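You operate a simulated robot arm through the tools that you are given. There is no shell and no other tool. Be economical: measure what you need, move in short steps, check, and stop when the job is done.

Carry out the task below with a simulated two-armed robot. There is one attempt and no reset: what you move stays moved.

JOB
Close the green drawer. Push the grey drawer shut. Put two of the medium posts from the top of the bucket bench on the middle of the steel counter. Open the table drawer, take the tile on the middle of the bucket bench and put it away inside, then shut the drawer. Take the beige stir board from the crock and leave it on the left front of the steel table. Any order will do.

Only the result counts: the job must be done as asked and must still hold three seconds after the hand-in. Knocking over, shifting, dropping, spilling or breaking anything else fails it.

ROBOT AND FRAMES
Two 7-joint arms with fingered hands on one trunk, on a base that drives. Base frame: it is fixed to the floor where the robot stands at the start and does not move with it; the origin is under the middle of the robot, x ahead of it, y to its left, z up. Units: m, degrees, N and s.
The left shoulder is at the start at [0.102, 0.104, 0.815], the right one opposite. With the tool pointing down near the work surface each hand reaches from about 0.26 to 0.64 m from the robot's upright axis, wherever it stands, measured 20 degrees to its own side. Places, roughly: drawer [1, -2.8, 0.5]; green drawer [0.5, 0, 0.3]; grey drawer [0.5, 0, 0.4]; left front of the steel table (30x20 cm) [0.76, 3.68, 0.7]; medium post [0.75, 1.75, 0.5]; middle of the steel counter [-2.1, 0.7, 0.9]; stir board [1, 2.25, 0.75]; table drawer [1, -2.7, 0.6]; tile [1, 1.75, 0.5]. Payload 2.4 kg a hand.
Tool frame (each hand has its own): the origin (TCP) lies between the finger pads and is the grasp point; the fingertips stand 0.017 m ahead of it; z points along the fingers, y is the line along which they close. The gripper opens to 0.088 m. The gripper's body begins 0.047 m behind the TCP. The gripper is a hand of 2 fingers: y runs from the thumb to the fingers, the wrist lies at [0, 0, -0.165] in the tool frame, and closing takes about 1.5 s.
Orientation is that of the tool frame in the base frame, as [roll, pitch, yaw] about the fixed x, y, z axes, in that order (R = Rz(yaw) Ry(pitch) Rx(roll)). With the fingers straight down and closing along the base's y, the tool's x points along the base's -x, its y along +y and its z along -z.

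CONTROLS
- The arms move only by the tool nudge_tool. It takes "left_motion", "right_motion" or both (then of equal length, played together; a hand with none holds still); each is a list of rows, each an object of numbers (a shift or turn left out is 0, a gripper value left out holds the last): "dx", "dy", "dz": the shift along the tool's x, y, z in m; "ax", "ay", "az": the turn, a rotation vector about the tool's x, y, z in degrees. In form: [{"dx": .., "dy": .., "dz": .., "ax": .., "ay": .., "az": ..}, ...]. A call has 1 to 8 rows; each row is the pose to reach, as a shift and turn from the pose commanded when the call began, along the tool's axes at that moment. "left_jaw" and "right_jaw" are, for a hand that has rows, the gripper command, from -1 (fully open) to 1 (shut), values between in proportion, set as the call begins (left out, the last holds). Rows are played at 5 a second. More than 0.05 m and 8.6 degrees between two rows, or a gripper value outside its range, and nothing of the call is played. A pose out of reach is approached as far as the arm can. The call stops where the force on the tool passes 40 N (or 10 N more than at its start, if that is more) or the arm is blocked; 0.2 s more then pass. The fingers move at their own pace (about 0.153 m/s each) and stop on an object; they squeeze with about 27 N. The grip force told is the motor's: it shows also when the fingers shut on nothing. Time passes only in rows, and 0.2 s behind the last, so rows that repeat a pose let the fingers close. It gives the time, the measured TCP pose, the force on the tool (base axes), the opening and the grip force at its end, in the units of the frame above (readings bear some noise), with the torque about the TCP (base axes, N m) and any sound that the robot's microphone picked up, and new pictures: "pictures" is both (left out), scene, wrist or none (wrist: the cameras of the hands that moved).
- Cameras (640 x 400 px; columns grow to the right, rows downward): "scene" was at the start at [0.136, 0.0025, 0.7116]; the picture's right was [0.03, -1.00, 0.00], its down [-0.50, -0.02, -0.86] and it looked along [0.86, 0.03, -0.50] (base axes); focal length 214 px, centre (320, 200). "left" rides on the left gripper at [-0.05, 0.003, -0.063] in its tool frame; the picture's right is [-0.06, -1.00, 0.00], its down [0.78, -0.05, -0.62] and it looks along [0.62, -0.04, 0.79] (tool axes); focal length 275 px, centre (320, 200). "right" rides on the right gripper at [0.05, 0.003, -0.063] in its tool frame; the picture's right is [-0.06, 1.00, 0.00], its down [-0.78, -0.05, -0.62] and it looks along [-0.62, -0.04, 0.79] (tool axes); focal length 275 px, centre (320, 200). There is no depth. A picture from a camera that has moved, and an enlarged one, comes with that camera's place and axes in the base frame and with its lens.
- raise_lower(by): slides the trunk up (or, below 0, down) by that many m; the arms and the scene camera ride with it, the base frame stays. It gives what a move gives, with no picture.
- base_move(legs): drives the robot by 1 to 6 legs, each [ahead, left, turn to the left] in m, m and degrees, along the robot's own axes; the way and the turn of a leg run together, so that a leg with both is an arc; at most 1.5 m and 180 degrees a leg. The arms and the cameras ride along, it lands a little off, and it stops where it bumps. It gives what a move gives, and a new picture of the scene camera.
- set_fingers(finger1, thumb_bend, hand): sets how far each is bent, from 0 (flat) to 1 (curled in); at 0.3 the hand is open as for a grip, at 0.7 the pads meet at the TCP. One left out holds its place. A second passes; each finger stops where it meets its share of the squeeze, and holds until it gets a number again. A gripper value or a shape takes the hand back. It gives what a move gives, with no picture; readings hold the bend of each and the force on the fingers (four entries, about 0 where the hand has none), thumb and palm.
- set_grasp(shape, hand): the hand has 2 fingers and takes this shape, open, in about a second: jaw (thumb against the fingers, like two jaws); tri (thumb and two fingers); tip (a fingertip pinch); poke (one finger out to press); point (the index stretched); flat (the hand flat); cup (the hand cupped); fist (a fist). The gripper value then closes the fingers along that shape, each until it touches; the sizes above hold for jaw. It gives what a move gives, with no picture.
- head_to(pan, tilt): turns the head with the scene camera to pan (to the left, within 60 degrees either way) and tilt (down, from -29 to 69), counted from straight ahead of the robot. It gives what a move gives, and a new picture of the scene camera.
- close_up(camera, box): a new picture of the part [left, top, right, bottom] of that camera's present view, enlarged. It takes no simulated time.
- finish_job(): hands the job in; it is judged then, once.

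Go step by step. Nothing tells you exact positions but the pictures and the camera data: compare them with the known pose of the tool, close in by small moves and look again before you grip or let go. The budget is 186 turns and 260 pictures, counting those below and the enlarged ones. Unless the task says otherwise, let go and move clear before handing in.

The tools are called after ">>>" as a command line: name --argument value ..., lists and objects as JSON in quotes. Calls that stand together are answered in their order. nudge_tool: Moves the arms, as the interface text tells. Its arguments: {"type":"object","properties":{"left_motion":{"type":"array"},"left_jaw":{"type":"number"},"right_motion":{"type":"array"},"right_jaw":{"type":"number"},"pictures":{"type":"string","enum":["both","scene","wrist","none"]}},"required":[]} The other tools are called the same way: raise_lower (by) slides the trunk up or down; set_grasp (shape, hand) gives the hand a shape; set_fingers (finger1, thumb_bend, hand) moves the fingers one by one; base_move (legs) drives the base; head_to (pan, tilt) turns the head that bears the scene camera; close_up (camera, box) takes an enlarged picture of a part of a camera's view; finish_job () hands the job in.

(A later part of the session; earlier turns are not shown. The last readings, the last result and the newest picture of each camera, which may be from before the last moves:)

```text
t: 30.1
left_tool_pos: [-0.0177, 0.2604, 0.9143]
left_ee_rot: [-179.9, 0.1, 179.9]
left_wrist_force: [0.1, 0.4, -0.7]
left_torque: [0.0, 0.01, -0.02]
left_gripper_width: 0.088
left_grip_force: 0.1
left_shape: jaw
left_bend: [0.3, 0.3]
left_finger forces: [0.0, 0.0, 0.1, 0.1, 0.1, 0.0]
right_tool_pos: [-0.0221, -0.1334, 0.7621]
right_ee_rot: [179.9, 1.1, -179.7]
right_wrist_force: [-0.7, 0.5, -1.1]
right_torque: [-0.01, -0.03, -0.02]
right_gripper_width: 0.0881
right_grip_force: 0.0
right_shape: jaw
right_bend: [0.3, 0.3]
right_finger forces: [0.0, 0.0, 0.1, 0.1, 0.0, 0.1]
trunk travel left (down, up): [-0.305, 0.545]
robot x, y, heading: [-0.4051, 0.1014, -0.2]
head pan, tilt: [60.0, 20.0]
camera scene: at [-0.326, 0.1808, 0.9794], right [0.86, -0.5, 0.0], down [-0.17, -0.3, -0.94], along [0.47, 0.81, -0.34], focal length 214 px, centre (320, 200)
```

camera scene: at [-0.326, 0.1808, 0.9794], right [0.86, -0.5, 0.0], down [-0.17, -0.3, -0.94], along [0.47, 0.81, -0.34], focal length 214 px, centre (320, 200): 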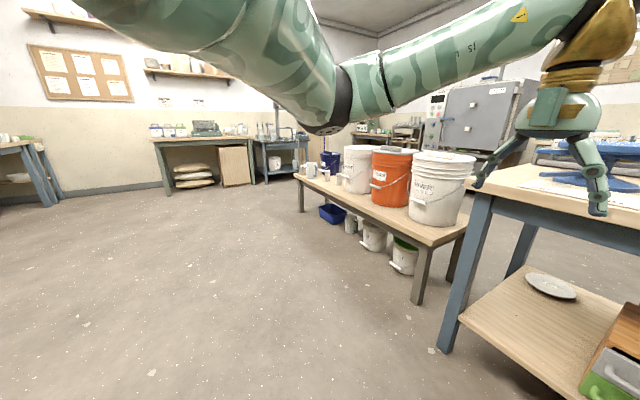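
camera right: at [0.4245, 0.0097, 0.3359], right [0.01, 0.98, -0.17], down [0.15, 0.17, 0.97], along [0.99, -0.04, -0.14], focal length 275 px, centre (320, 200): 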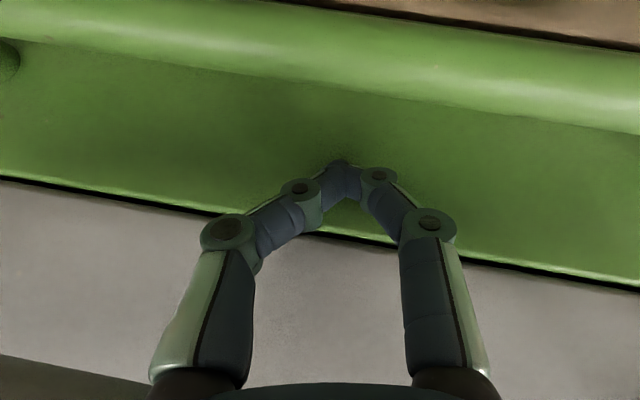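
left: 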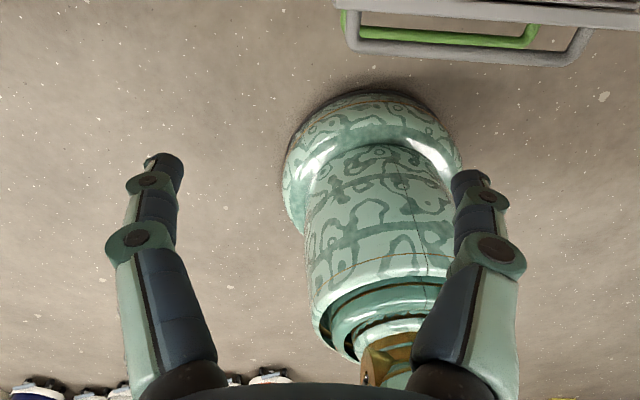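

The floor to the left is clear. I drive over to face the bench's small items near y 1.75 and look.

>>> base_move --legs '[[0, 1.4, 0], [0.15, 0.35, 0]]'

>>> head_to --pan 0 --tilt 30

```text
t: 39.1
left_tool_pos: [0.127, 2.0148, 0.9136]
left_ee_rot: [-179.9, 0.0, -179.7]
left_wrist_force: [0.0, -0.2, 0.3]
left_torque: [-0.01, -0.02, -0.02]
left_gripper_width: 0.088
left_grip_force: 0.1
left_shape: jaw
left_bend: [0.3, 0.3]
left_finger forces: [0.1, 0.1, 0.0, 0.1, 0.0, 0.0]
right_tool_pos: [0.1278, 1.6199, 0.7633]
right_ee_rot: [179.9, 1.2, -179.4]
right_wrist_force: [-0.6, -0.7, 1.0]
right_torque: [0.02, 0.0, -0.01]
right_gripper_width: 0.088
right_grip_force: 0.1
right_shape: jaw
right_bend: [0.3, 0.3]
right_finger forces: [0.0, 0.0, 0.0, 0.1, 0.0, 0.1]
trunk travel left (down, up): [-0.305, 0.545]
robot x, y, heading: [-0.2579, 1.8547, 0.6]
head pan, tilt: [60.0, 20.0]
camera scene: at [-0.1789, 1.9333, 0.9794], right [0.87, -0.5, 0.0], down [-0.17, -0.3, -0.94], along [0.47, 0.82, -0.34], focal length 214 px, centre (320, 200)
```

scene: 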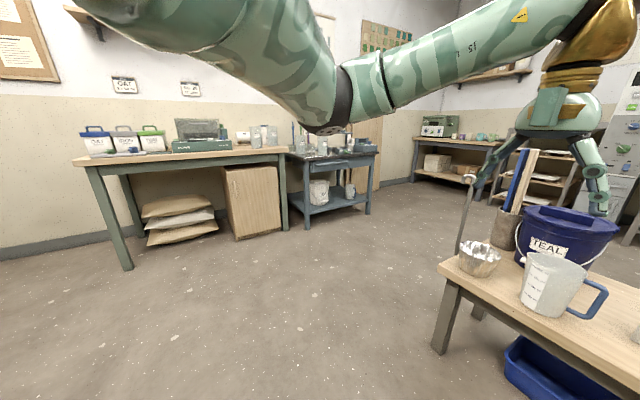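

```text
t: 40.4
left_tool_pos: [0.1285, 2.014, 0.9151]
left_ee_rot: [-179.9, 0.0, -179.7]
left_wrist_force: [0.0, -0.3, 0.3]
left_torque: [0.03, 0.05, 0.02]
left_gripper_width: 0.0881
left_grip_force: 0.1
left_shape: jaw
left_bend: [0.3, 0.3]
left_finger forces: [0.0, 0.0, 0.0, 0.0, 0.1, 0.0]
right_tool_pos: [0.1276, 1.6207, 0.7618]
right_ee_rot: [179.9, 1.1, -179.5]
right_wrist_force: [-0.4, -0.4, 0.9]
right_torque: [0.02, 0.0, 0.03]
right_gripper_width: 0.0878
right_grip_force: 0.1
right_shape: jaw
right_bend: [0.3, 0.3]
right_finger forces: [0.0, 0.0, 0.0, 0.0, 0.0, 0.1]
trunk travel left (down, up): [-0.305, 0.545]
robot x, y, heading: [-0.2584, 1.8498, 0.4]
head pan, tilt: [0.0, 30.0]
camera scene: at [-0.1346, 1.8529, 0.9633], right [0.01, -1.0, 0.0], down [-0.5, 0.0, -0.87], along [0.87, 0.0, -0.5], focal length 214 px, centre (320, 200)
```

scene: 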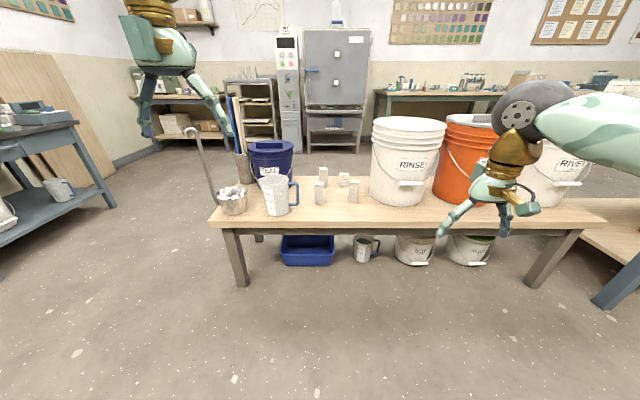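

I see the bench's small items: three posts and a tile between the pitcher and the RINSE bucket, and a crock with boards behind the metal cup. I zoom in on both.

>>> close_up --camera "scene" --box '[290, 150, 390, 220]'

>>> close_up --camera "scene" --box '[180, 80, 310, 220]'

```text
5.71 times, centred on (340, 185) of scene
camera zoom: at [-0.1346, 1.8529, 0.9633], right [0.01, -1.0, 0.0], down [-0.5, 0.0, -0.87], along [0.87, 0.0, -0.5], focal length 1226 px, centre (206, 286)
```

zoom: 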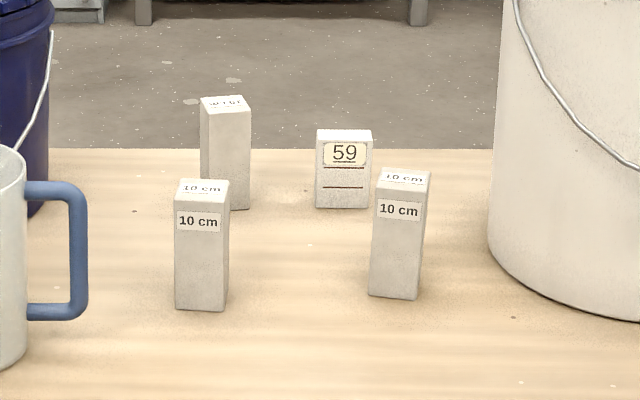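

```text
2.86 times, centred on (245, 150) of scene
camera zoom: at [-0.1346, 1.8529, 0.9633], right [0.01, -1.0, 0.0], down [-0.5, 0.0, -0.87], along [0.87, 0.0, -0.5], focal length 613 px, centre (534, 343)
```

zoom: 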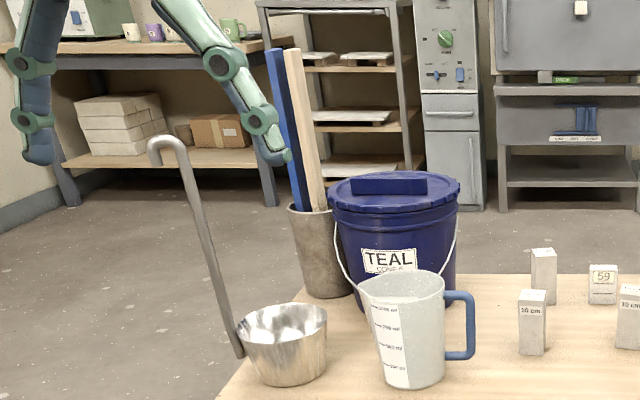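

Two front posts labelled "10 cm" stand near (0.735, 1.856) and (0.754, 1.697); the tile "59" is near (0.91, 1.72); bench top about z 0.45. I lift the right hand, and drive closer so that each hand faces one post.

>>> nudge_tool --right_motion '[{"dz": -0.04, "dy": 0.02}, {"dz": -0.08, "dy": 0.03}, {"dz": -0.11, "dy": 0.04}]' --pictures "none"

>>> base_move --legs '[[0.43, -0.075, 0]]'

>>> head_to --pan 0 --tilt 45

>>> close_up --camera "scene" --box '[240, 100, 400, 220]'

```text
t: 41.2
left_tool_pos: [0.1288, 2.0143, 0.9146]
left_ee_rot: [180.0, -0.2, -179.8]
left_wrist_force: [1.2, 0.5, 0.3]
left_torque: [0.0, -0.01, 0.0]
left_gripper_width: 0.088
left_grip_force: 0.1
left_shape: jaw
left_bend: [0.3, 0.3]
left_finger forces: [0.0, 0.0, 0.1, 0.0, 0.0, 0.0]
right_tool_pos: [0.1254, 1.6594, 0.874]
right_ee_rot: [179.9, 1.2, -179.4]
right_wrist_force: [0.1, -0.7, -0.2]
right_torque: [-0.01, -0.01, 0.02]
right_gripper_width: 0.0879
right_grip_force: 0.1
right_shape: jaw
right_bend: [0.3, 0.3]
right_finger forces: [0.0, 0.0, 0.0, 0.0, 0.0, 0.0]
trunk travel left (down, up): [-0.305, 0.545]
robot x, y, heading: [-0.2562, 1.8493, 0.3]
head pan, tilt: [0.0, 30.0]
```

```text
t: 43.9
left_tool_pos: [0.5587, 1.9403, 0.9148]
left_ee_rot: [-179.9, 0.0, -179.9]
left_wrist_force: [0.9, 0.1, 0.2]
left_torque: [-0.02, 0.03, -0.03]
left_gripper_width: 0.0879
left_grip_force: 0.0
left_shape: jaw
left_bend: [0.3, 0.3]
left_finger forces: [0.0, 0.0, 0.0, 0.1, 0.0, 0.0]
right_tool_pos: [0.5564, 1.5836, 0.8717]
right_ee_rot: [179.9, 1.1, -179.6]
right_wrist_force: [-0.6, -0.2, -0.7]
right_torque: [0.0, -0.03, -0.01]
right_gripper_width: 0.0878
right_grip_force: 0.1
right_shape: jaw
right_bend: [0.3, 0.3]
right_finger forces: [0.1, 0.0, 0.0, 0.0, 0.1, 0.0]
trunk travel left (down, up): [-0.305, 0.545]
robot x, y, heading: [0.1697, 1.7813, 0.2]
head pan, tilt: [0.0, 30.0]
camera scene: at [0.2956, 1.7786, 0.9633], right [0.0, -1.0, 0.0], down [-0.5, 0.0, -0.87], along [0.87, 0.0, -0.5], focal length 214 px, centre (320, 200)
```

scene: 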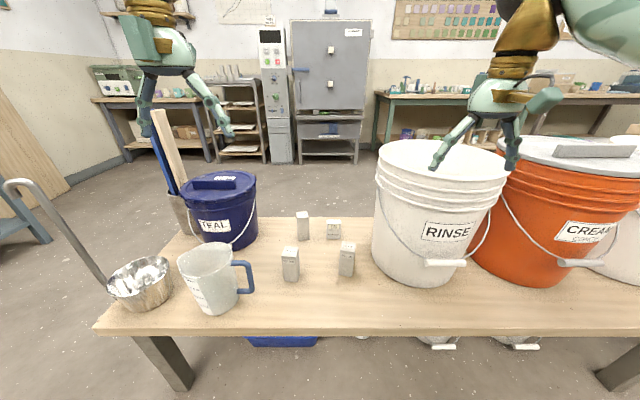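

```text
t: 44.7
left_tool_pos: [0.5579, 1.9388, 0.9151]
left_ee_rot: [179.9, 0.0, -179.9]
left_wrist_force: [-0.2, -0.4, 0.5]
left_torque: [0.03, -0.01, 0.03]
left_gripper_width: 0.0879
left_grip_force: 0.1
left_shape: jaw
left_bend: [0.3, 0.3]
left_finger forces: [0.1, 0.1, 0.0, 0.0, 0.0, 0.0]
right_tool_pos: [0.5566, 1.5838, 0.8722]
right_ee_rot: [179.9, 1.1, -179.6]
right_wrist_force: [-0.5, 0.5, 0.2]
right_torque: [0.01, 0.03, -0.03]
right_gripper_width: 0.088
right_grip_force: 0.0
right_shape: jaw
right_bend: [0.3, 0.3]
right_finger forces: [0.1, 0.0, 0.0, 0.0, 0.0, 0.1]
trunk travel left (down, up): [-0.305, 0.545]
robot x, y, heading: [0.1728, 1.7761, 0.1]
head pan, tilt: [0.0, 45.0]
camera scene: at [0.2865, 1.7786, 0.9408], right [0.0, -1.0, 0.0], down [-0.71, 0.0, -0.71], along [0.71, 0.0, -0.71], focal length 214 px, centre (320, 200)
```

scene: 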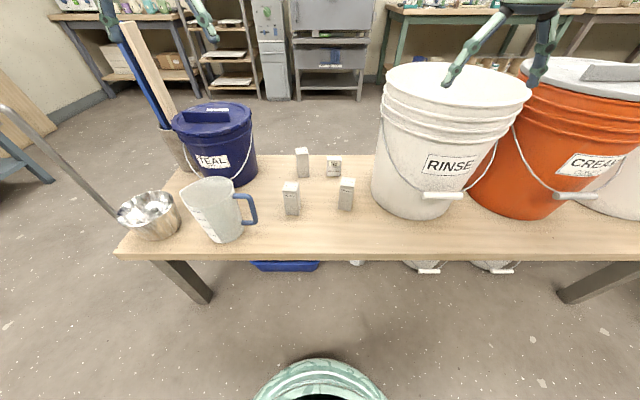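

```text
3.33 times, centred on (320, 160) of scene
camera zoom: at [0.2865, 1.7786, 0.9408], right [0.0, -1.0, 0.0], down [-0.71, 0.0, -0.71], along [0.71, 0.0, -0.71], focal length 715 px, centre (320, 333)
```

zoom: 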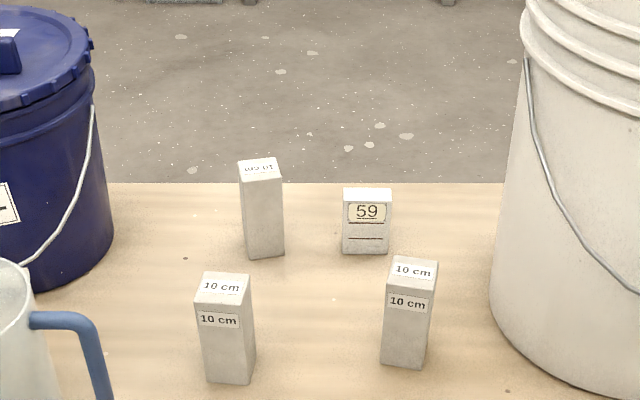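

All three posts read 10 cm. Post A is at about (0.732, 1.859), post B at about (0.752, 1.702), tops at 0.55. I move both hands over them, staying high.

>>> nudge_tool --left_motion '[{"dx": -0.022, "dy": -0.01, "dz": 0.032}, {"dx": -0.0435, "dy": -0.02, "dz": 0.064}, {"dx": -0.065, "dy": -0.03, "dz": 0.096}, {"dx": -0.087, "dy": -0.04, "dz": 0.128}, {"dx": -0.109, "dy": -0.05, "dz": 0.16}, {"dx": -0.1305, "dy": -0.06, "dz": 0.192}, {"dx": -0.152, "dy": -0.07, "dz": 0.224}, {"dx": -0.174, "dy": -0.08, "dz": 0.255}]' --right_motion '[{"dx": -0.01, "dy": 0.025, "dz": 0.02}, {"dx": -0.03, "dy": 0.05, "dz": 0.05}, {"dx": -0.05, "dy": 0.075, "dz": 0.08}, {"dx": -0.08, "dy": 0.1, "dz": 0.11}, {"dx": -0.11, "dy": 0.118, "dz": 0.14}, {"dx": -0.14, "dy": 0.118, "dz": 0.17}, {"dx": -0.17, "dy": 0.118, "dz": 0.195}, {"dx": -0.196, "dy": 0.118, "dz": 0.212}]' --left_jaw -1 --right_jaw -1

```text
t: 46.5
left_tool_pos: [0.6871, 1.8727, 0.6936]
left_ee_rot: [180.0, 0.0, 180.0]
left_wrist_force: [-0.5, 0.2, 1.2]
left_torque: [0.03, 0.06, 0.03]
left_gripper_width: 0.088
left_grip_force: 0.1
left_shape: jaw
left_bend: [0.3, 0.3]
left_finger forces: [0.1, 0.0, 0.0, 0.0, 0.0, 0.0]
left hand out of reach, approached as far as the arm can: row 7, 8
right_tool_pos: [0.6926, 1.6982, 0.6935]
right_ee_rot: [179.8, 1.2, -179.5]
right_wrist_force: [-0.6, -0.2, -0.4]
right_torque: [0.01, 0.02, -0.02]
right_gripper_width: 0.0882
right_grip_force: 0.1
right_shape: jaw
right_bend: [0.3, 0.3]
right_finger forces: [0.1, 0.0, 0.0, 0.0, 0.0, 0.0]
right hand out of reach, approached as far as the arm can: row 6, 7, 8
trunk travel left (down, up): [-0.305, 0.545]
robot x, y, heading: [0.1736, 1.7783, 0.1]
head pan, tilt: [0.0, 45.0]
camera scene: at [0.2865, 1.7787, 0.9407], right [0.0, -1.0, 0.0], down [-0.71, 0.0, -0.71], along [0.71, 0.0, -0.71], focal length 214 px, centre (320, 200)
camera right: at [0.6416, 1.702, 0.7573], right [0.05, 1.0, 0.0], down [0.77, -0.04, 0.64], along [0.63, -0.03, -0.77], focal length 275 px, centre (320, 200)
camera left: at [0.7373, 1.8757, 0.7566], right [0.06, -1.0, 0.0], down [-0.78, -0.05, 0.62], along [-0.62, -0.04, -0.79], focal length 275 px, centre (320, 200)
```

scene: 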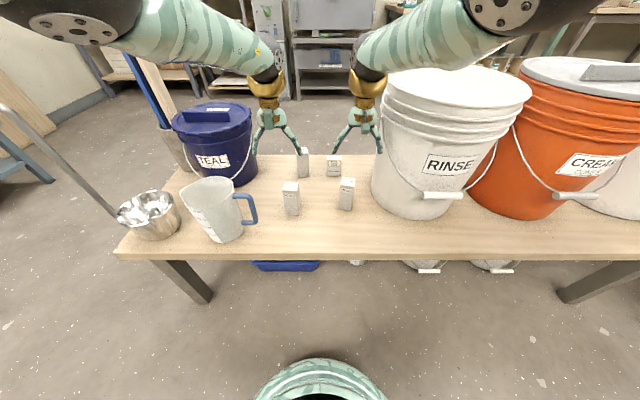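
right: 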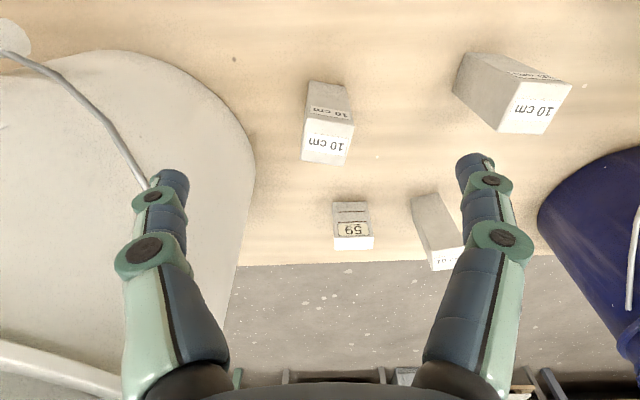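
left: 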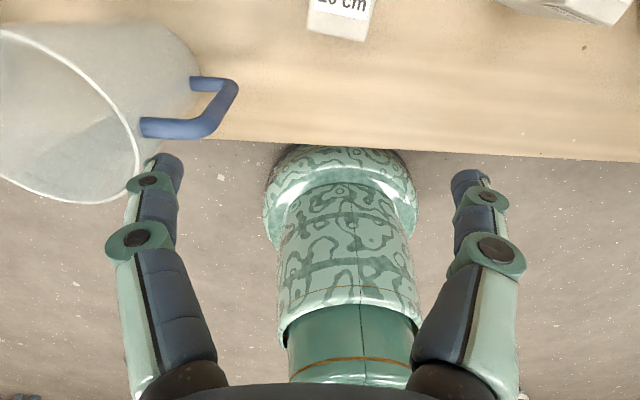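

Both hands are short of reach by about 5 cm. I drive 0.1 m nearer; the hands ride well above the posts.

>>> base_move --legs '[[0.1, 0, 0]]'

```text
t: 47.6
left_tool_pos: [0.7875, 1.8722, 0.6944]
left_ee_rot: [-180.0, 0.0, -179.9]
left_wrist_force: [0.1, 0.2, 0.3]
left_torque: [0.03, -0.03, 0.02]
left_gripper_width: 0.088
left_grip_force: 0.1
left_shape: jaw
left_bend: [0.3, 0.3]
left_finger forces: [0.0, 0.0, 0.0, 0.0, 0.0, 0.0]
right_tool_pos: [0.7927, 1.6988, 0.6945]
right_ee_rot: [179.9, 1.2, -179.6]
right_wrist_force: [0.0, -0.6, -0.2]
right_torque: [-0.04, 0.0, 0.04]
right_gripper_width: 0.088
right_grip_force: 0.1
right_shape: jaw
right_bend: [0.3, 0.3]
right_finger forces: [0.0, 0.0, 0.1, 0.1, 0.0, 0.1]
trunk travel left (down, up): [-0.305, 0.545]
robot x, y, heading: [0.2754, 1.7783, 0.1]
head pan, tilt: [0.0, 45.0]
camera scene: at [0.3869, 1.7786, 0.9407], right [0.0, -1.0, 0.0], down [-0.71, 0.0, -0.71], along [0.71, 0.0, -0.71], focal length 214 px, centre (320, 200)
```

scene: 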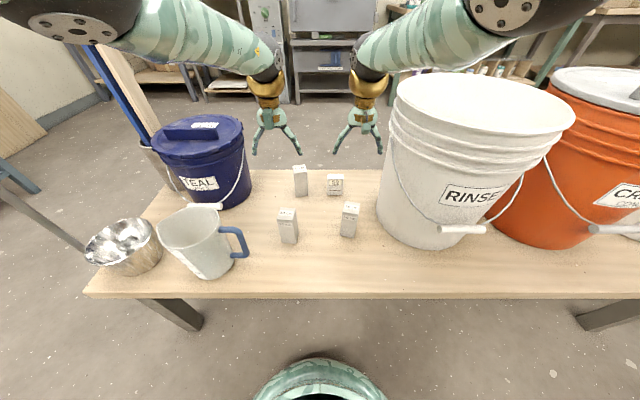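

Post positions confirmed from this view (A 0.730, 1.859; B 0.751, 1.703). I centre both hands above them.

>>> nudge_tool --left_motion '[{"dx": 0.02, "dy": -0.006, "dz": 0.02}, {"dx": 0.04, "dy": -0.013, "dz": 0.04}, {"dx": 0.0565, "dy": -0.013, "dz": 0.07}]' --right_motion '[{"dx": 0.015, "dy": 0.002, "dz": 0.02}, {"dx": 0.03, "dy": 0.004, "dz": 0.04}, {"dx": 0.0415, "dy": 0.004, "dz": 0.07}]' --pictures "wrist"

>>> close_up --camera "scene" --box '[220, 110, 420, 260]'

```text
t: 48.4
left_tool_pos: [0.7314, 1.8582, 0.6245]
left_ee_rot: [-179.9, 0.0, -179.9]
left_wrist_force: [-0.2, -0.8, 0.5]
left_torque: [-0.03, 0.01, -0.03]
left_gripper_width: 0.0876
left_grip_force: 0.0
left_shape: jaw
left_bend: [0.3, 0.3]
left_finger forces: [0.0, 0.0, 0.0, 0.0, 0.0, 0.0]
right_tool_pos: [0.7516, 1.7029, 0.6261]
right_ee_rot: [179.8, 1.0, -179.5]
right_wrist_force: [1.2, 0.4, -0.2]
right_torque: [0.0, -0.01, -0.02]
right_gripper_width: 0.0881
right_grip_force: 0.1
right_shape: jaw
right_bend: [0.3, 0.3]
right_finger forces: [0.0, 0.0, 0.0, 0.1, 0.0, 0.1]
trunk travel left (down, up): [-0.305, 0.545]
robot x, y, heading: [0.2707, 1.781, -0.0]
head pan, tilt: [0.0, 45.0]
camera right: at [0.702, 1.7064, 0.6888], right [0.05, 1.0, 0.0], down [0.77, -0.04, 0.63], along [0.63, -0.03, -0.77], focal length 275 px, centre (320, 200)
camera left: at [0.7809, 1.8618, 0.6877], right [0.06, -1.0, 0.0], down [-0.78, -0.05, 0.62], along [-0.62, -0.04, -0.79], focal length 275 px, centre (320, 200)
```

right: 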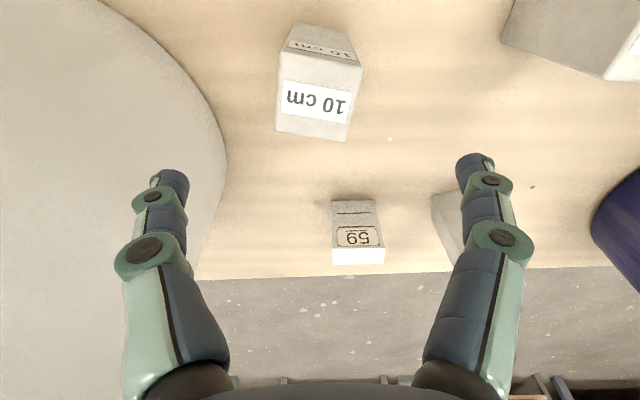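
left: 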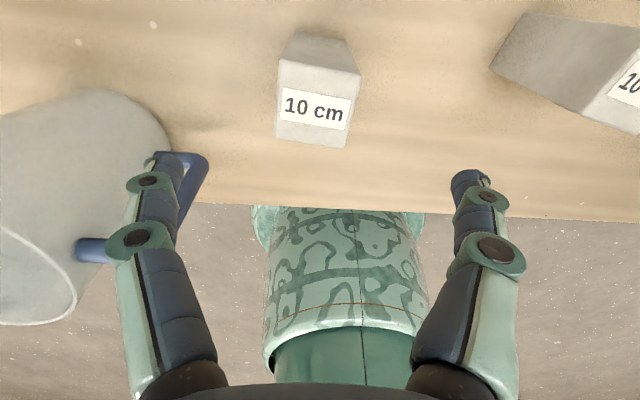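

```text
2.67 times, centred on (320, 185) of scene
camera zoom: at [0.3869, 1.7786, 0.9407], right [0.0, -1.0, 0.0], down [-0.71, 0.0, -0.71], along [0.71, 0.0, -0.71], focal length 572 px, centre (320, 240)
```

zoom: 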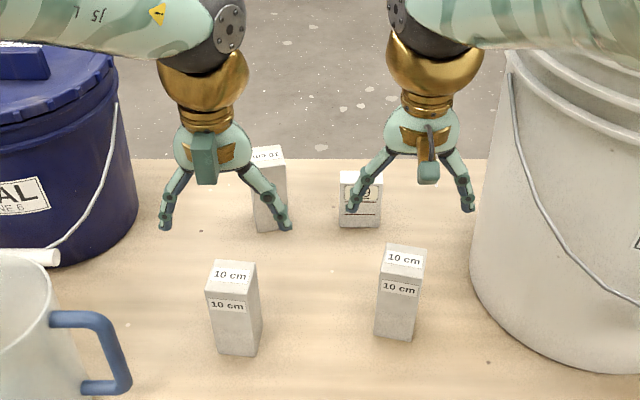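

Both hands are centred on their posts. I lower to grip about 3.5 cm below the tops.

>>> nudge_tool --left_motion '[{"dz": 0.03}, {"dz": 0.06}, {"dz": 0.085}, {"dz": 0.11}]' --right_motion '[{"dz": 0.03}, {"dz": 0.06}, {"dz": 0.085}, {"dz": 0.11}]' --pictures "wrist"

```text
t: 49.4
left_tool_pos: [0.7185, 1.8625, 0.5851]
left_ee_rot: [-180.0, 0.0, -179.9]
left_wrist_force: [0.2, 0.6, 0.6]
left_torque: [0.02, 0.01, -0.01]
left_gripper_width: 0.088
left_grip_force: 0.1
left_shape: jaw
left_bend: [0.3, 0.3]
left_finger forces: [0.1, 0.0, 0.1, 0.0, 0.1, 0.0]
left hand out of reach, approached as far as the arm can: row 1, 2, 3, 4
right_tool_pos: [0.7007, 1.6952, 0.5575]
right_ee_rot: [179.9, 1.2, -179.6]
right_wrist_force: [-0.3, -1.1, -0.2]
right_torque: [0.0, 0.05, 0.04]
right_gripper_width: 0.088
right_grip_force: 0.0
right_shape: jaw
right_bend: [0.3, 0.3]
right_finger forces: [0.0, 0.0, 0.1, 0.0, 0.0, 0.0]
right hand out of reach, approached as far as the arm can: row 1, 2, 3, 4
trunk travel left (down, up): [-0.305, 0.545]
robot x, y, heading: [0.2723, 1.7804, -0.0]
head pan, tilt: [0.0, 45.0]
camera right: at [0.6493, 1.6988, 0.62], right [0.05, 1.0, 0.0], down [0.77, -0.04, 0.63], along [0.63, -0.03, -0.77], focal length 275 px, centre (320, 200)
camera left: at [0.7676, 1.865, 0.6482], right [0.06, -1.0, 0.0], down [-0.78, -0.05, 0.62], along [-0.62, -0.04, -0.79], focal length 275 px, centre (320, 200)
```

right: 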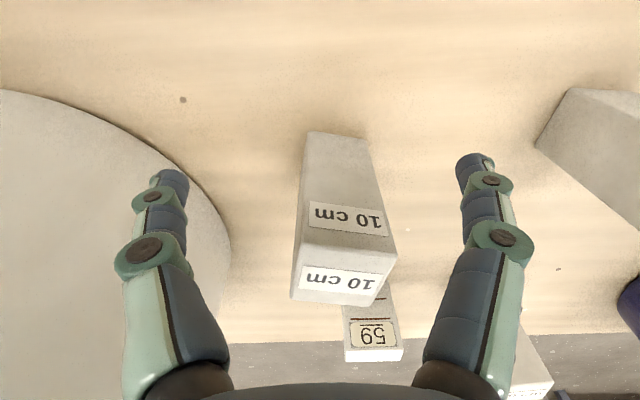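
left: 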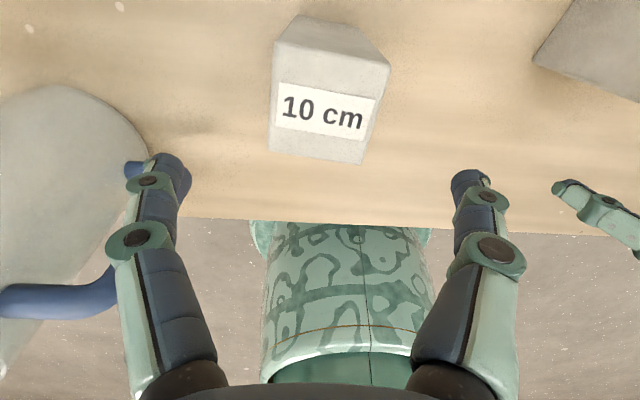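

The arms run out of reach downward, so I raise the hands and lower the trunk to compensate.

>>> nudge_tool --left_motion '[{"dz": -0.045}, {"dz": -0.09}, {"dz": -0.135}, {"dz": -0.17}]' --right_motion '[{"dz": -0.045}, {"dz": -0.09}, {"dz": -0.135}, {"dz": -0.18}]' --pictures "none"

>>> raise_lower --by -0.12

```text
t: 50.4
left_tool_pos: [0.7158, 1.8619, 0.7544]
left_ee_rot: [180.0, 0.1, -179.9]
left_wrist_force: [0.2, 0.2, 0.1]
left_torque: [0.01, 0.0, 0.03]
left_gripper_width: 0.0881
left_grip_force: 0.2
left_shape: jaw
left_bend: [0.3, 0.3]
left_finger forces: [0.0, 0.1, 0.0, 0.0, 0.1, 0.0]
right_tool_pos: [0.6942, 1.6941, 0.7348]
right_ee_rot: [-180.0, 1.1, -179.6]
right_wrist_force: [0.2, -0.4, -0.2]
right_torque: [-0.02, 0.02, 0.01]
right_gripper_width: 0.0882
right_grip_force: 0.0
right_shape: jaw
right_bend: [0.3, 0.3]
right_finger forces: [0.0, 0.0, 0.0, 0.0, 0.0, 0.0]
trunk travel left (down, up): [-0.305, 0.545]
robot x, y, heading: [0.2706, 1.7789, 0.1]
head pan, tilt: [0.0, 45.0]
```

```text
t: 51.9
left_tool_pos: [0.7181, 1.8629, 0.6345]
left_ee_rot: [180.0, 0.0, -179.9]
left_wrist_force: [0.7, 0.1, 0.5]
left_torque: [0.0, -0.04, -0.03]
left_gripper_width: 0.0881
left_grip_force: 0.1
left_shape: jaw
left_bend: [0.3, 0.3]
left_finger forces: [0.0, 0.0, 0.1, 0.1, 0.0, 0.0]
right_tool_pos: [0.6964, 1.6938, 0.6142]
right_ee_rot: [179.9, 1.2, -179.7]
right_wrist_force: [0.1, -0.8, 0.5]
right_torque: [0.01, -0.01, 0.03]
right_gripper_width: 0.088
right_grip_force: 0.1
right_shape: jaw
right_bend: [0.3, 0.3]
right_finger forces: [0.0, 0.1, 0.0, 0.1, 0.1, 0.0]
trunk travel left (down, up): [-0.185, 0.665]
robot x, y, heading: [0.2711, 1.7788, 0.4]
head pan, tilt: [0.0, 45.0]
```

Now I align over the posts again, then descend.

>>> nudge_tool --left_motion '[{"dx": -0.008, "dy": -0.002}, {"dx": -0.015, "dy": -0.003}, {"dx": -0.015, "dy": -0.003, "dz": 0.03}, {"dx": -0.015, "dy": -0.003, "dz": 0.06}, {"dx": -0.015, "dy": -0.003, "dz": 0.09}, {"dx": -0.015, "dy": -0.003, "dz": 0.12}]' --right_motion '[{"dx": -0.03, "dy": 0.005}, {"dx": -0.054, "dy": 0.0095}, {"dx": -0.054, "dy": 0.0095, "dz": 0.025}, {"dx": -0.054, "dy": 0.0095, "dz": 0.05}, {"dx": -0.054, "dy": 0.0095, "dz": 0.075}, {"dx": -0.054, "dy": 0.0095, "dz": 0.1}]' --pictures "wrist"

```text
t: 53.3
left_tool_pos: [0.7346, 1.8595, 0.5138]
left_ee_rot: [-180.0, 0.0, -179.9]
left_wrist_force: [0.1, 0.7, -0.3]
left_torque: [-0.03, 0.0, -0.01]
left_gripper_width: 0.0877
left_grip_force: 0.1
left_shape: jaw
left_bend: [0.3, 0.3]
left_finger forces: [0.0, 0.1, 0.0, 0.0, 0.0, 0.0]
right_tool_pos: [0.7493, 1.7045, 0.5139]
right_ee_rot: [179.9, 1.2, -179.5]
right_wrist_force: [0.8, -0.6, 1.8]
right_torque: [0.02, -0.04, 0.02]
right_gripper_width: 0.0879
right_grip_force: 0.2
right_shape: jaw
right_bend: [0.3, 0.3]
right_finger forces: [0.0, 0.1, 0.0, 0.1, 1.5, 0.0]
trunk travel left (down, up): [-0.185, 0.665]
robot x, y, heading: [0.2724, 1.7779, 0.2]
head pan, tilt: [0.0, 45.0]
camera right: at [0.6996, 1.7074, 0.5776], right [0.05, 1.0, 0.0], down [0.77, -0.04, 0.63], along [0.63, -0.03, -0.77], focal length 275 px, centre (320, 200)
camera left: at [0.7848, 1.8629, 0.5763], right [0.06, -1.0, 0.0], down [-0.78, -0.05, 0.62], along [-0.62, -0.04, -0.79], focal length 275 px, centre (320, 200)
```

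right: 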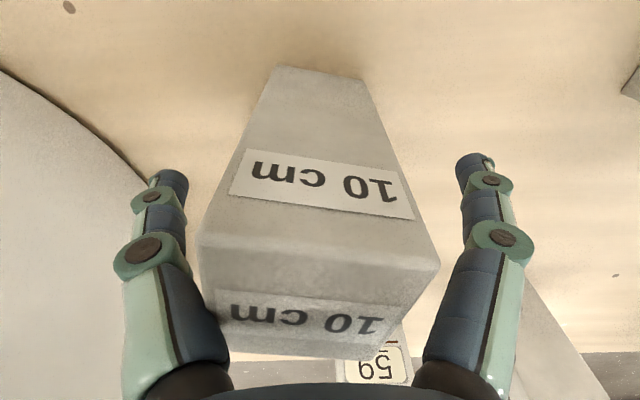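
left: 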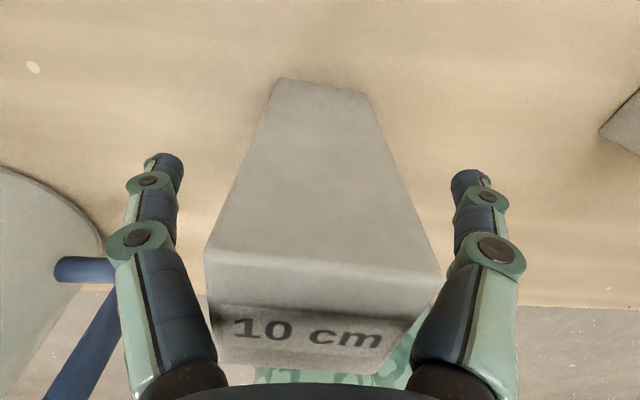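

The posts are between the fingers; there's a slight touch on the right thumb. I close both grippers.

>>> nudge_tool --left_motion '[{}, {}, {}, {}, {}, {}, {}]' --right_motion '[{}, {}, {}, {}, {}, {}, {}]' --left_jaw 1 --right_jaw 1 --pictures "wrist"

```text
t: 54.9
left_tool_pos: [0.7354, 1.8596, 0.5139]
left_ee_rot: [180.0, 0.0, -179.9]
left_wrist_force: [0.1, 0.0, -0.2]
left_torque: [-0.03, 0.0, 0.02]
left_gripper_width: 0.0333
left_grip_force: 26.9
left_shape: jaw
left_bend: [0.73, 0.7]
left_finger forces: [23.9, 0.0, 0.0, 0.0, 24.1, 0.1]
right_tool_pos: [0.7505, 1.704, 0.5149]
right_ee_rot: [179.9, 1.2, -179.6]
right_wrist_force: [1.0, 2.0, 3.5]
right_torque: [0.3, 0.02, -0.06]
right_gripper_width: 0.0511
right_grip_force: 27.0
right_shape: jaw
right_bend: [0.74, 0.55]
right_finger forces: [25.0, 0.1, 0.0, 0.0, 24.2, 0.0]
trunk travel left (down, up): [-0.185, 0.665]
robot x, y, heading: [0.2717, 1.7812, 0.2]
head pan, tilt: [0.0, 45.0]
camera right: at [0.6998, 1.7075, 0.5778], right [0.05, 1.0, 0.0], down [0.77, -0.04, 0.63], along [0.63, -0.03, -0.77], focal length 275 px, centre (320, 200)
camera left: at [0.7849, 1.8631, 0.5763], right [0.06, -1.0, 0.0], down [-0.78, -0.05, 0.62], along [-0.62, -0.04, -0.79], focal length 275 px, centre (320, 200)
```

right: 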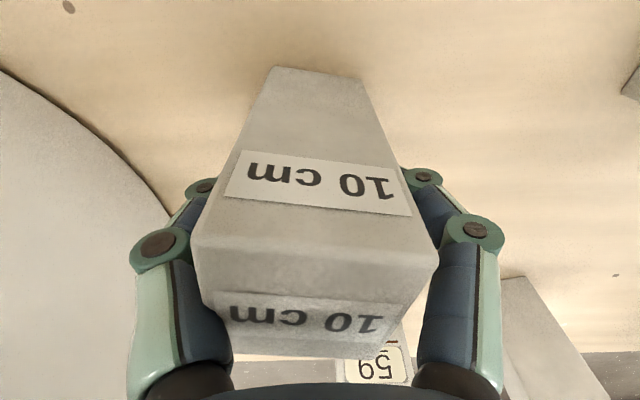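
left: 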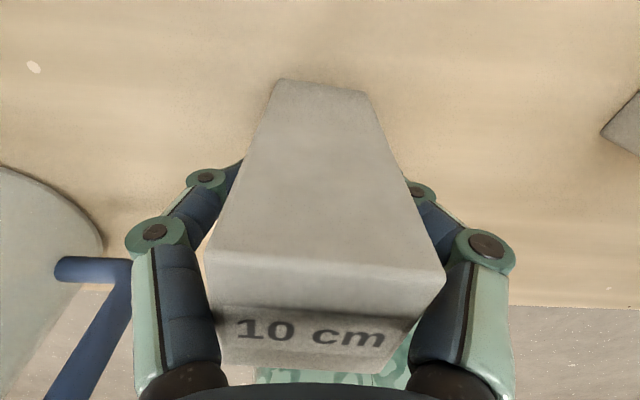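

The left grip is good (3.3 cm). The right grip reads 5.1 cm with the thumb caught high on the post, so I part-open, shift 8 mm toward the thumb, and re-close.

>>> nudge_tool --right_motion '[{}, {}, {"dy": -0.004}, {"dy": -0.008}]' --right_jaw -0.5 --pictures "wrist"

```text
t: 55.9
left_tool_pos: [0.7344, 1.8599, 0.5129]
left_ee_rot: [-179.9, 0.0, -179.9]
left_wrist_force: [-0.8, -0.5, 0.2]
left_torque: [-0.01, -0.02, -0.02]
left_gripper_width: 0.0333
left_grip_force: 27.1
left_shape: jaw
left_bend: [0.73, 0.7]
left_finger forces: [24.1, 0.0, 0.1, 0.0, 24.0, 0.0]
right_tool_pos: [0.752, 1.696, 0.5144]
right_ee_rot: [179.9, 1.0, -179.6]
right_wrist_force: [0.0, 0.5, 0.1]
right_torque: [-0.05, -0.03, 0.02]
right_gripper_width: 0.0657
right_grip_force: 0.0
right_shape: jaw
right_bend: [0.64, 0.6]
right_finger forces: [1.0, 0.0, 0.0, 0.1, 0.1, 0.1]
trunk travel left (down, up): [-0.185, 0.665]
robot x, y, heading: [0.2703, 1.7777, -0.0]
head pan, tilt: [0.0, 45.0]
camera right: at [0.7012, 1.6994, 0.5772], right [0.05, 1.0, 0.0], down [0.77, -0.04, 0.63], along [0.63, -0.03, -0.77], focal length 275 px, centre (320, 200)
```

right: 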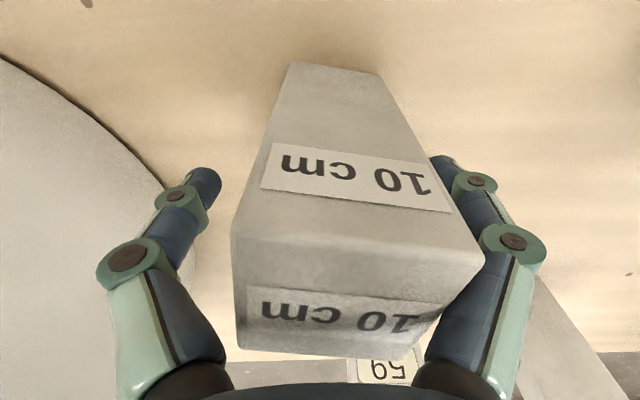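

Slightly past centre now; I return 4 mm and close.

>>> nudge_tool --right_motion '[{"dy": 0.004}, {"dy": 0.004}, {"dy": 0.004}, {"dy": 0.004}, {"dy": 0.004}, {"dy": 0.004}]' --right_jaw 1 --pictures "wrist"

```text
t: 57.3
left_tool_pos: [0.7346, 1.8597, 0.5124]
left_ee_rot: [-180.0, 0.0, -179.9]
left_wrist_force: [0.0, -0.1, -0.5]
left_torque: [-0.01, 0.0, 0.01]
left_gripper_width: 0.0335
left_grip_force: 27.1
left_shape: jaw
left_bend: [0.73, 0.7]
left_finger forces: [24.0, 0.0, 0.0, 0.1, 24.0, 0.1]
right_tool_pos: [0.7515, 1.7003, 0.5141]
right_ee_rot: [179.9, 1.1, -179.6]
right_wrist_force: [-1.5, -0.6, 3.1]
right_torque: [-0.19, 0.0, -0.03]
right_gripper_width: 0.0325
right_grip_force: 26.6
right_shape: jaw
right_bend: [0.73, 0.7]
right_finger forces: [26.5, 0.0, 0.0, 0.1, 26.9, 0.1]
trunk travel left (down, up): [-0.185, 0.665]
robot x, y, heading: [0.2723, 1.7775, 0.0]
head pan, tilt: [0.0, 45.0]
camera right: at [0.7014, 1.7038, 0.5773], right [0.05, 1.0, 0.0], down [0.77, -0.04, 0.63], along [0.63, -0.03, -0.77], focal length 275 px, centre (320, 200)
```

right: 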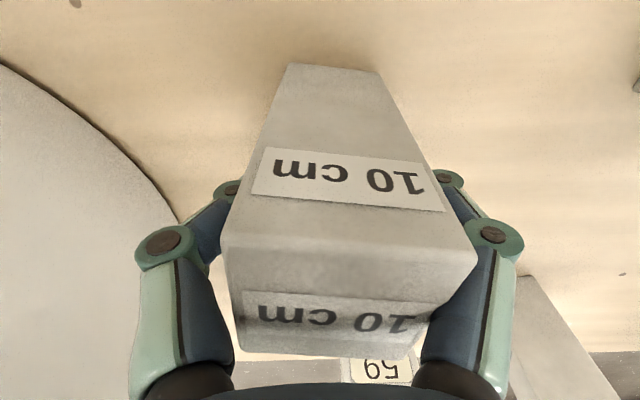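

Both grips now read 3.3 cm. I lift by raising the trunk, then back away from the bench.

>>> raise_lower --by 0.5

>>> base_move --legs '[[-0.7, 0, 0]]'

```text
refused: 0.5 is not a number from -0.4 to 0.4
```

```text
t: 61.2
left_tool_pos: [0.0333, 1.8598, 0.5124]
left_ee_rot: [179.9, 0.1, -179.5]
left_wrist_force: [0.3, -1.3, -0.9]
left_torque: [-0.02, 0.0, 0.03]
left_gripper_width: 0.0333
left_grip_force: 26.7
left_shape: jaw
left_bend: [0.74, 0.7]
left_finger forces: [24.1, 0.1, 0.0, 0.1, 24.1, 0.1]
right_tool_pos: [0.0516, 1.7005, 0.5151]
right_ee_rot: [179.9, 1.2, -179.2]
right_wrist_force: [0.5, -0.2, 0.0]
right_torque: [0.0, 0.02, 0.01]
right_gripper_width: 0.032
right_grip_force: 27.7
right_shape: jaw
right_bend: [0.73, 0.7]
right_finger forces: [25.3, 0.0, 0.1, 0.0, 24.7, 0.0]
trunk travel left (down, up): [-0.185, 0.665]
robot x, y, heading: [-0.4301, 1.7788, 0.5]
head pan, tilt: [0.0, 45.0]
camera scene: at [-0.3094, 1.7761, 0.821], right [0.01, -1.0, 0.0], down [-0.71, -0.01, -0.71], along [0.71, 0.01, -0.71], focal length 214 px, centre (320, 200)
```

scene: 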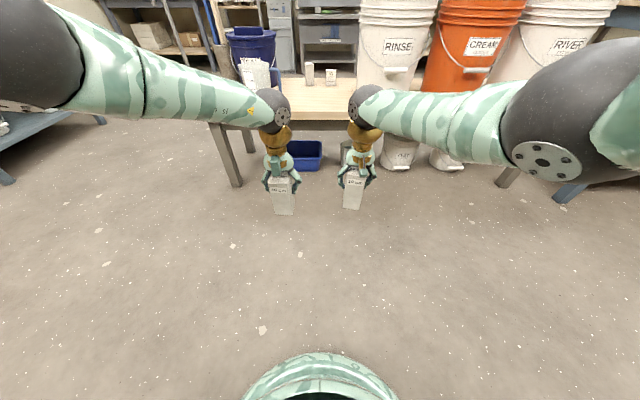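

The lift was refused (max 0.4) but the posts came away still held and nothing else moved. I raise now, then turn around to find the steel counter.

>>> raise_lower --by 0.4

>>> base_move --legs '[[0, 0, 180]]'

>>> head_to --pan 0 --tilt 25

```text
t: 65.0
left_tool_pos: [0.0375, 1.8602, 0.9244]
left_ee_rot: [-179.9, 1.3, -179.6]
left_wrist_force: [0.1, 0.1, -3.1]
left_torque: [-0.02, 0.0, 0.01]
left_gripper_width: 0.0333
left_grip_force: 26.8
left_shape: jaw
left_bend: [0.74, 0.7]
left_finger forces: [24.2, 0.0, 0.1, 0.1, 24.1, 0.1]
right_tool_pos: [0.0636, 1.701, 0.9479]
right_ee_rot: [179.9, 5.1, -179.2]
right_wrist_force: [-0.2, 0.4, -2.7]
right_torque: [-0.02, 0.04, 0.01]
right_gripper_width: 0.032
right_grip_force: 27.0
right_shape: jaw
right_bend: [0.73, 0.7]
right_finger forces: [25.1, 0.0, 0.1, 0.0, 24.8, 0.1]
trunk travel left (down, up): [-0.585, 0.265]
robot x, y, heading: [-0.4309, 1.7785, 0.4]
head pan, tilt: [0.0, 45.0]
```

```text
t: 72.9
left_tool_pos: [-0.8902, 1.6621, 0.9231]
left_ee_rot: [-179.9, 1.3, 4.4]
left_wrist_force: [-0.5, 0.2, -3.9]
left_torque: [0.0, 0.0, 0.0]
left_gripper_width: 0.033
left_grip_force: 28.0
left_shape: jaw
left_bend: [0.74, 0.7]
left_finger forces: [23.6, 0.0, 0.0, 0.0, 23.6, 0.0]
right_tool_pos: [-0.9257, 1.8185, 0.9473]
right_ee_rot: [179.9, 5.2, 4.8]
right_wrist_force: [0.2, -0.5, -3.6]
right_torque: [-0.02, 0.01, -0.04]
right_gripper_width: 0.0319
right_grip_force: 27.2
right_shape: jaw
right_bend: [0.73, 0.7]
right_finger forces: [24.1, 0.0, 0.1, 0.0, 24.3, 0.0]
trunk travel left (down, up): [-0.585, 0.265]
robot x, y, heading: [-0.4305, 1.7783, -175.6]
head pan, tilt: [0.0, 45.0]
camera scene: at [-0.5377, 1.7669, 1.2221], right [-0.07, 1.0, 0.0], down [0.71, 0.05, -0.71], along [-0.7, -0.05, -0.71], focal length 214 px, centre (320, 200)
```

scene: 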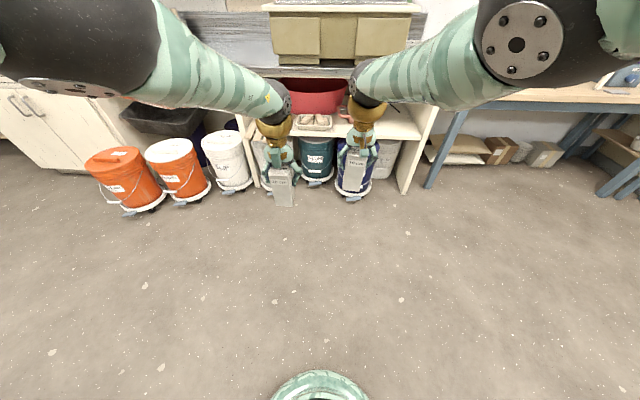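

```text
t: 73.7
left_tool_pos: [-0.8904, 1.6614, 0.9232]
left_ee_rot: [-179.9, 1.4, 4.3]
left_wrist_force: [-0.3, 0.0, -3.5]
left_torque: [0.01, 0.03, 0.03]
left_gripper_width: 0.0331
left_grip_force: 27.1
left_shape: jaw
left_bend: [0.74, 0.7]
left_finger forces: [23.6, 0.0, 0.0, 0.0, 23.6, 0.0]
right_tool_pos: [-0.9274, 1.8184, 0.9479]
right_ee_rot: [179.9, 5.2, 4.6]
right_wrist_force: [0.4, -0.1, -3.1]
right_torque: [0.03, 0.01, -0.01]
right_gripper_width: 0.0322
right_grip_force: 27.3
right_shape: jaw
right_bend: [0.73, 0.7]
right_finger forces: [24.1, 0.1, 0.1, 0.0, 24.2, 0.1]
trunk travel left (down, up): [-0.585, 0.265]
robot x, y, heading: [-0.427, 1.7756, -175.8]
head pan, tilt: [0.0, 25.0]
camera scene: at [-0.5485, 1.7662, 1.2526], right [-0.07, 1.0, 0.0], down [0.42, 0.03, -0.91], along [-0.9, -0.07, -0.42], focal length 214 px, centre (320, 200)
```

scene: 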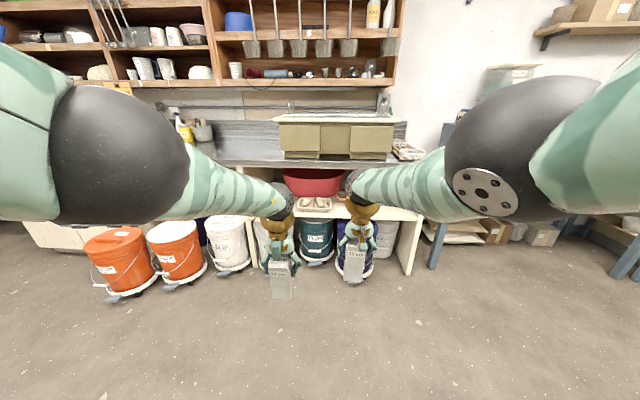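

The long steel counter is ahead along x ≈ -2; its middle lies to my left. I square up and move left to y ≈ 0.75, then look.

>>> base_move --legs '[[0, 0, -4.3], [0.2, 1.05, 0]]'

>>> raise_lower --by 0.2

>>> head_to --pan 0 --tilt 35

```text
t: 79.7
left_tool_pos: [-1.0861, 0.6428, 0.9239]
left_ee_rot: [-179.9, 1.3, 0.9]
left_wrist_force: [-0.2, 0.6, -2.3]
left_torque: [0.02, -0.01, -0.03]
left_gripper_width: 0.0331
left_grip_force: 26.6
left_shape: jaw
left_bend: [0.74, 0.7]
left_finger forces: [23.7, 0.0, 0.0, 0.0, 23.7, 0.0]
right_tool_pos: [-1.1133, 0.8017, 0.9477]
right_ee_rot: [179.9, 5.2, 1.2]
right_wrist_force: [0.1, -1.0, -3.4]
right_torque: [0.05, 0.0, 0.02]
right_gripper_width: 0.0319
right_grip_force: 26.2
right_shape: jaw
right_bend: [0.73, 0.7]
right_finger forces: [24.2, 0.0, 0.0, 0.0, 24.1, 0.0]
trunk travel left (down, up): [-0.585, 0.265]
robot x, y, heading: [-0.6214, 0.7285, -179.1]
head pan, tilt: [0.0, 25.0]
camera scene: at [-0.7396, 0.7276, 1.2527], right [-0.02, 1.0, 0.0], down [0.42, 0.01, -0.91], along [-0.91, -0.01, -0.42], focal length 214 px, centre (320, 200)
```

scene: 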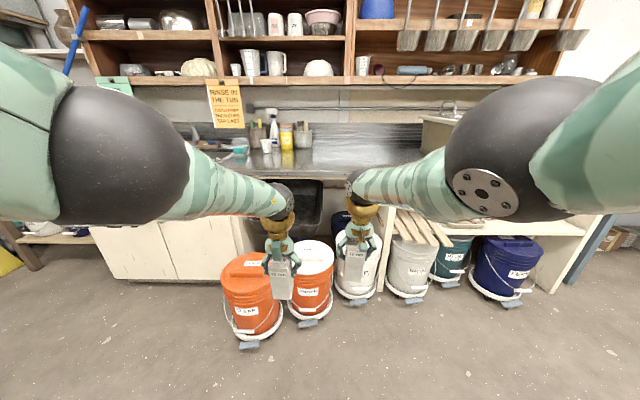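

```text
t: 81.8
left_tool_pos: [-1.0857, 0.6429, 1.1271]
left_ee_rot: [179.9, 1.6, 0.9]
left_wrist_force: [-0.2, -0.6, -3.1]
left_torque: [-0.02, 0.04, -0.02]
left_gripper_width: 0.0332
left_grip_force: 27.0
left_shape: jaw
left_bend: [0.74, 0.7]
left_finger forces: [23.7, 0.1, 0.0, 0.0, 23.7, 0.1]
right_tool_pos: [-1.1129, 0.8019, 1.1511]
right_ee_rot: [-179.9, 5.6, 1.3]
right_wrist_force: [-0.5, 0.6, -3.7]
right_torque: [0.0, 0.0, -0.05]
right_gripper_width: 0.0318
right_grip_force: 26.4
right_shape: jaw
right_bend: [0.73, 0.7]
right_finger forces: [24.1, 0.0, 0.0, 0.1, 24.2, 0.0]
trunk travel left (down, up): [-0.785, 0.065]
robot x, y, heading: [-0.619, 0.7331, -179.1]
head pan, tilt: [0.0, 25.0]
```

```text
t: 82.6
left_tool_pos: [-1.0864, 0.6424, 1.1279]
left_ee_rot: [-180.0, 1.7, 0.9]
left_wrist_force: [1.0, 0.3, -3.1]
left_torque: [0.02, 0.04, -0.03]
left_gripper_width: 0.0331
left_grip_force: 26.6
left_shape: jaw
left_bend: [0.74, 0.7]
left_finger forces: [23.5, 0.1, 0.0, 0.1, 23.7, 0.0]
right_tool_pos: [-1.1128, 0.8028, 1.1513]
right_ee_rot: [-179.9, 5.5, 1.3]
right_wrist_force: [-0.2, 0.2, -3.2]
right_torque: [0.01, -0.03, 0.0]
right_gripper_width: 0.0319
right_grip_force: 27.3
right_shape: jaw
right_bend: [0.73, 0.7]
right_finger forces: [24.2, 0.0, 0.1, 0.0, 24.1, 0.0]
trunk travel left (down, up): [-0.785, 0.065]
robot x, y, heading: [-0.6172, 0.7361, -179.1]
head pan, tilt: [0.0, 35.0]
camera scene: at [-0.7348, 0.7279, 1.4372], right [-0.02, 1.0, 0.0], down [0.57, 0.01, -0.82], along [-0.82, -0.01, -0.57], focal length 214 px, centre (320, 200)
```

scene: 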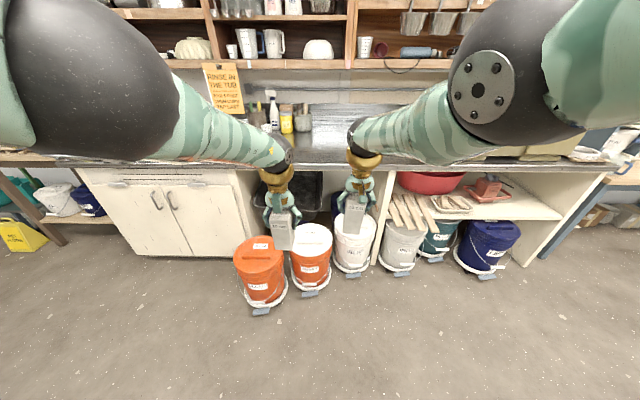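

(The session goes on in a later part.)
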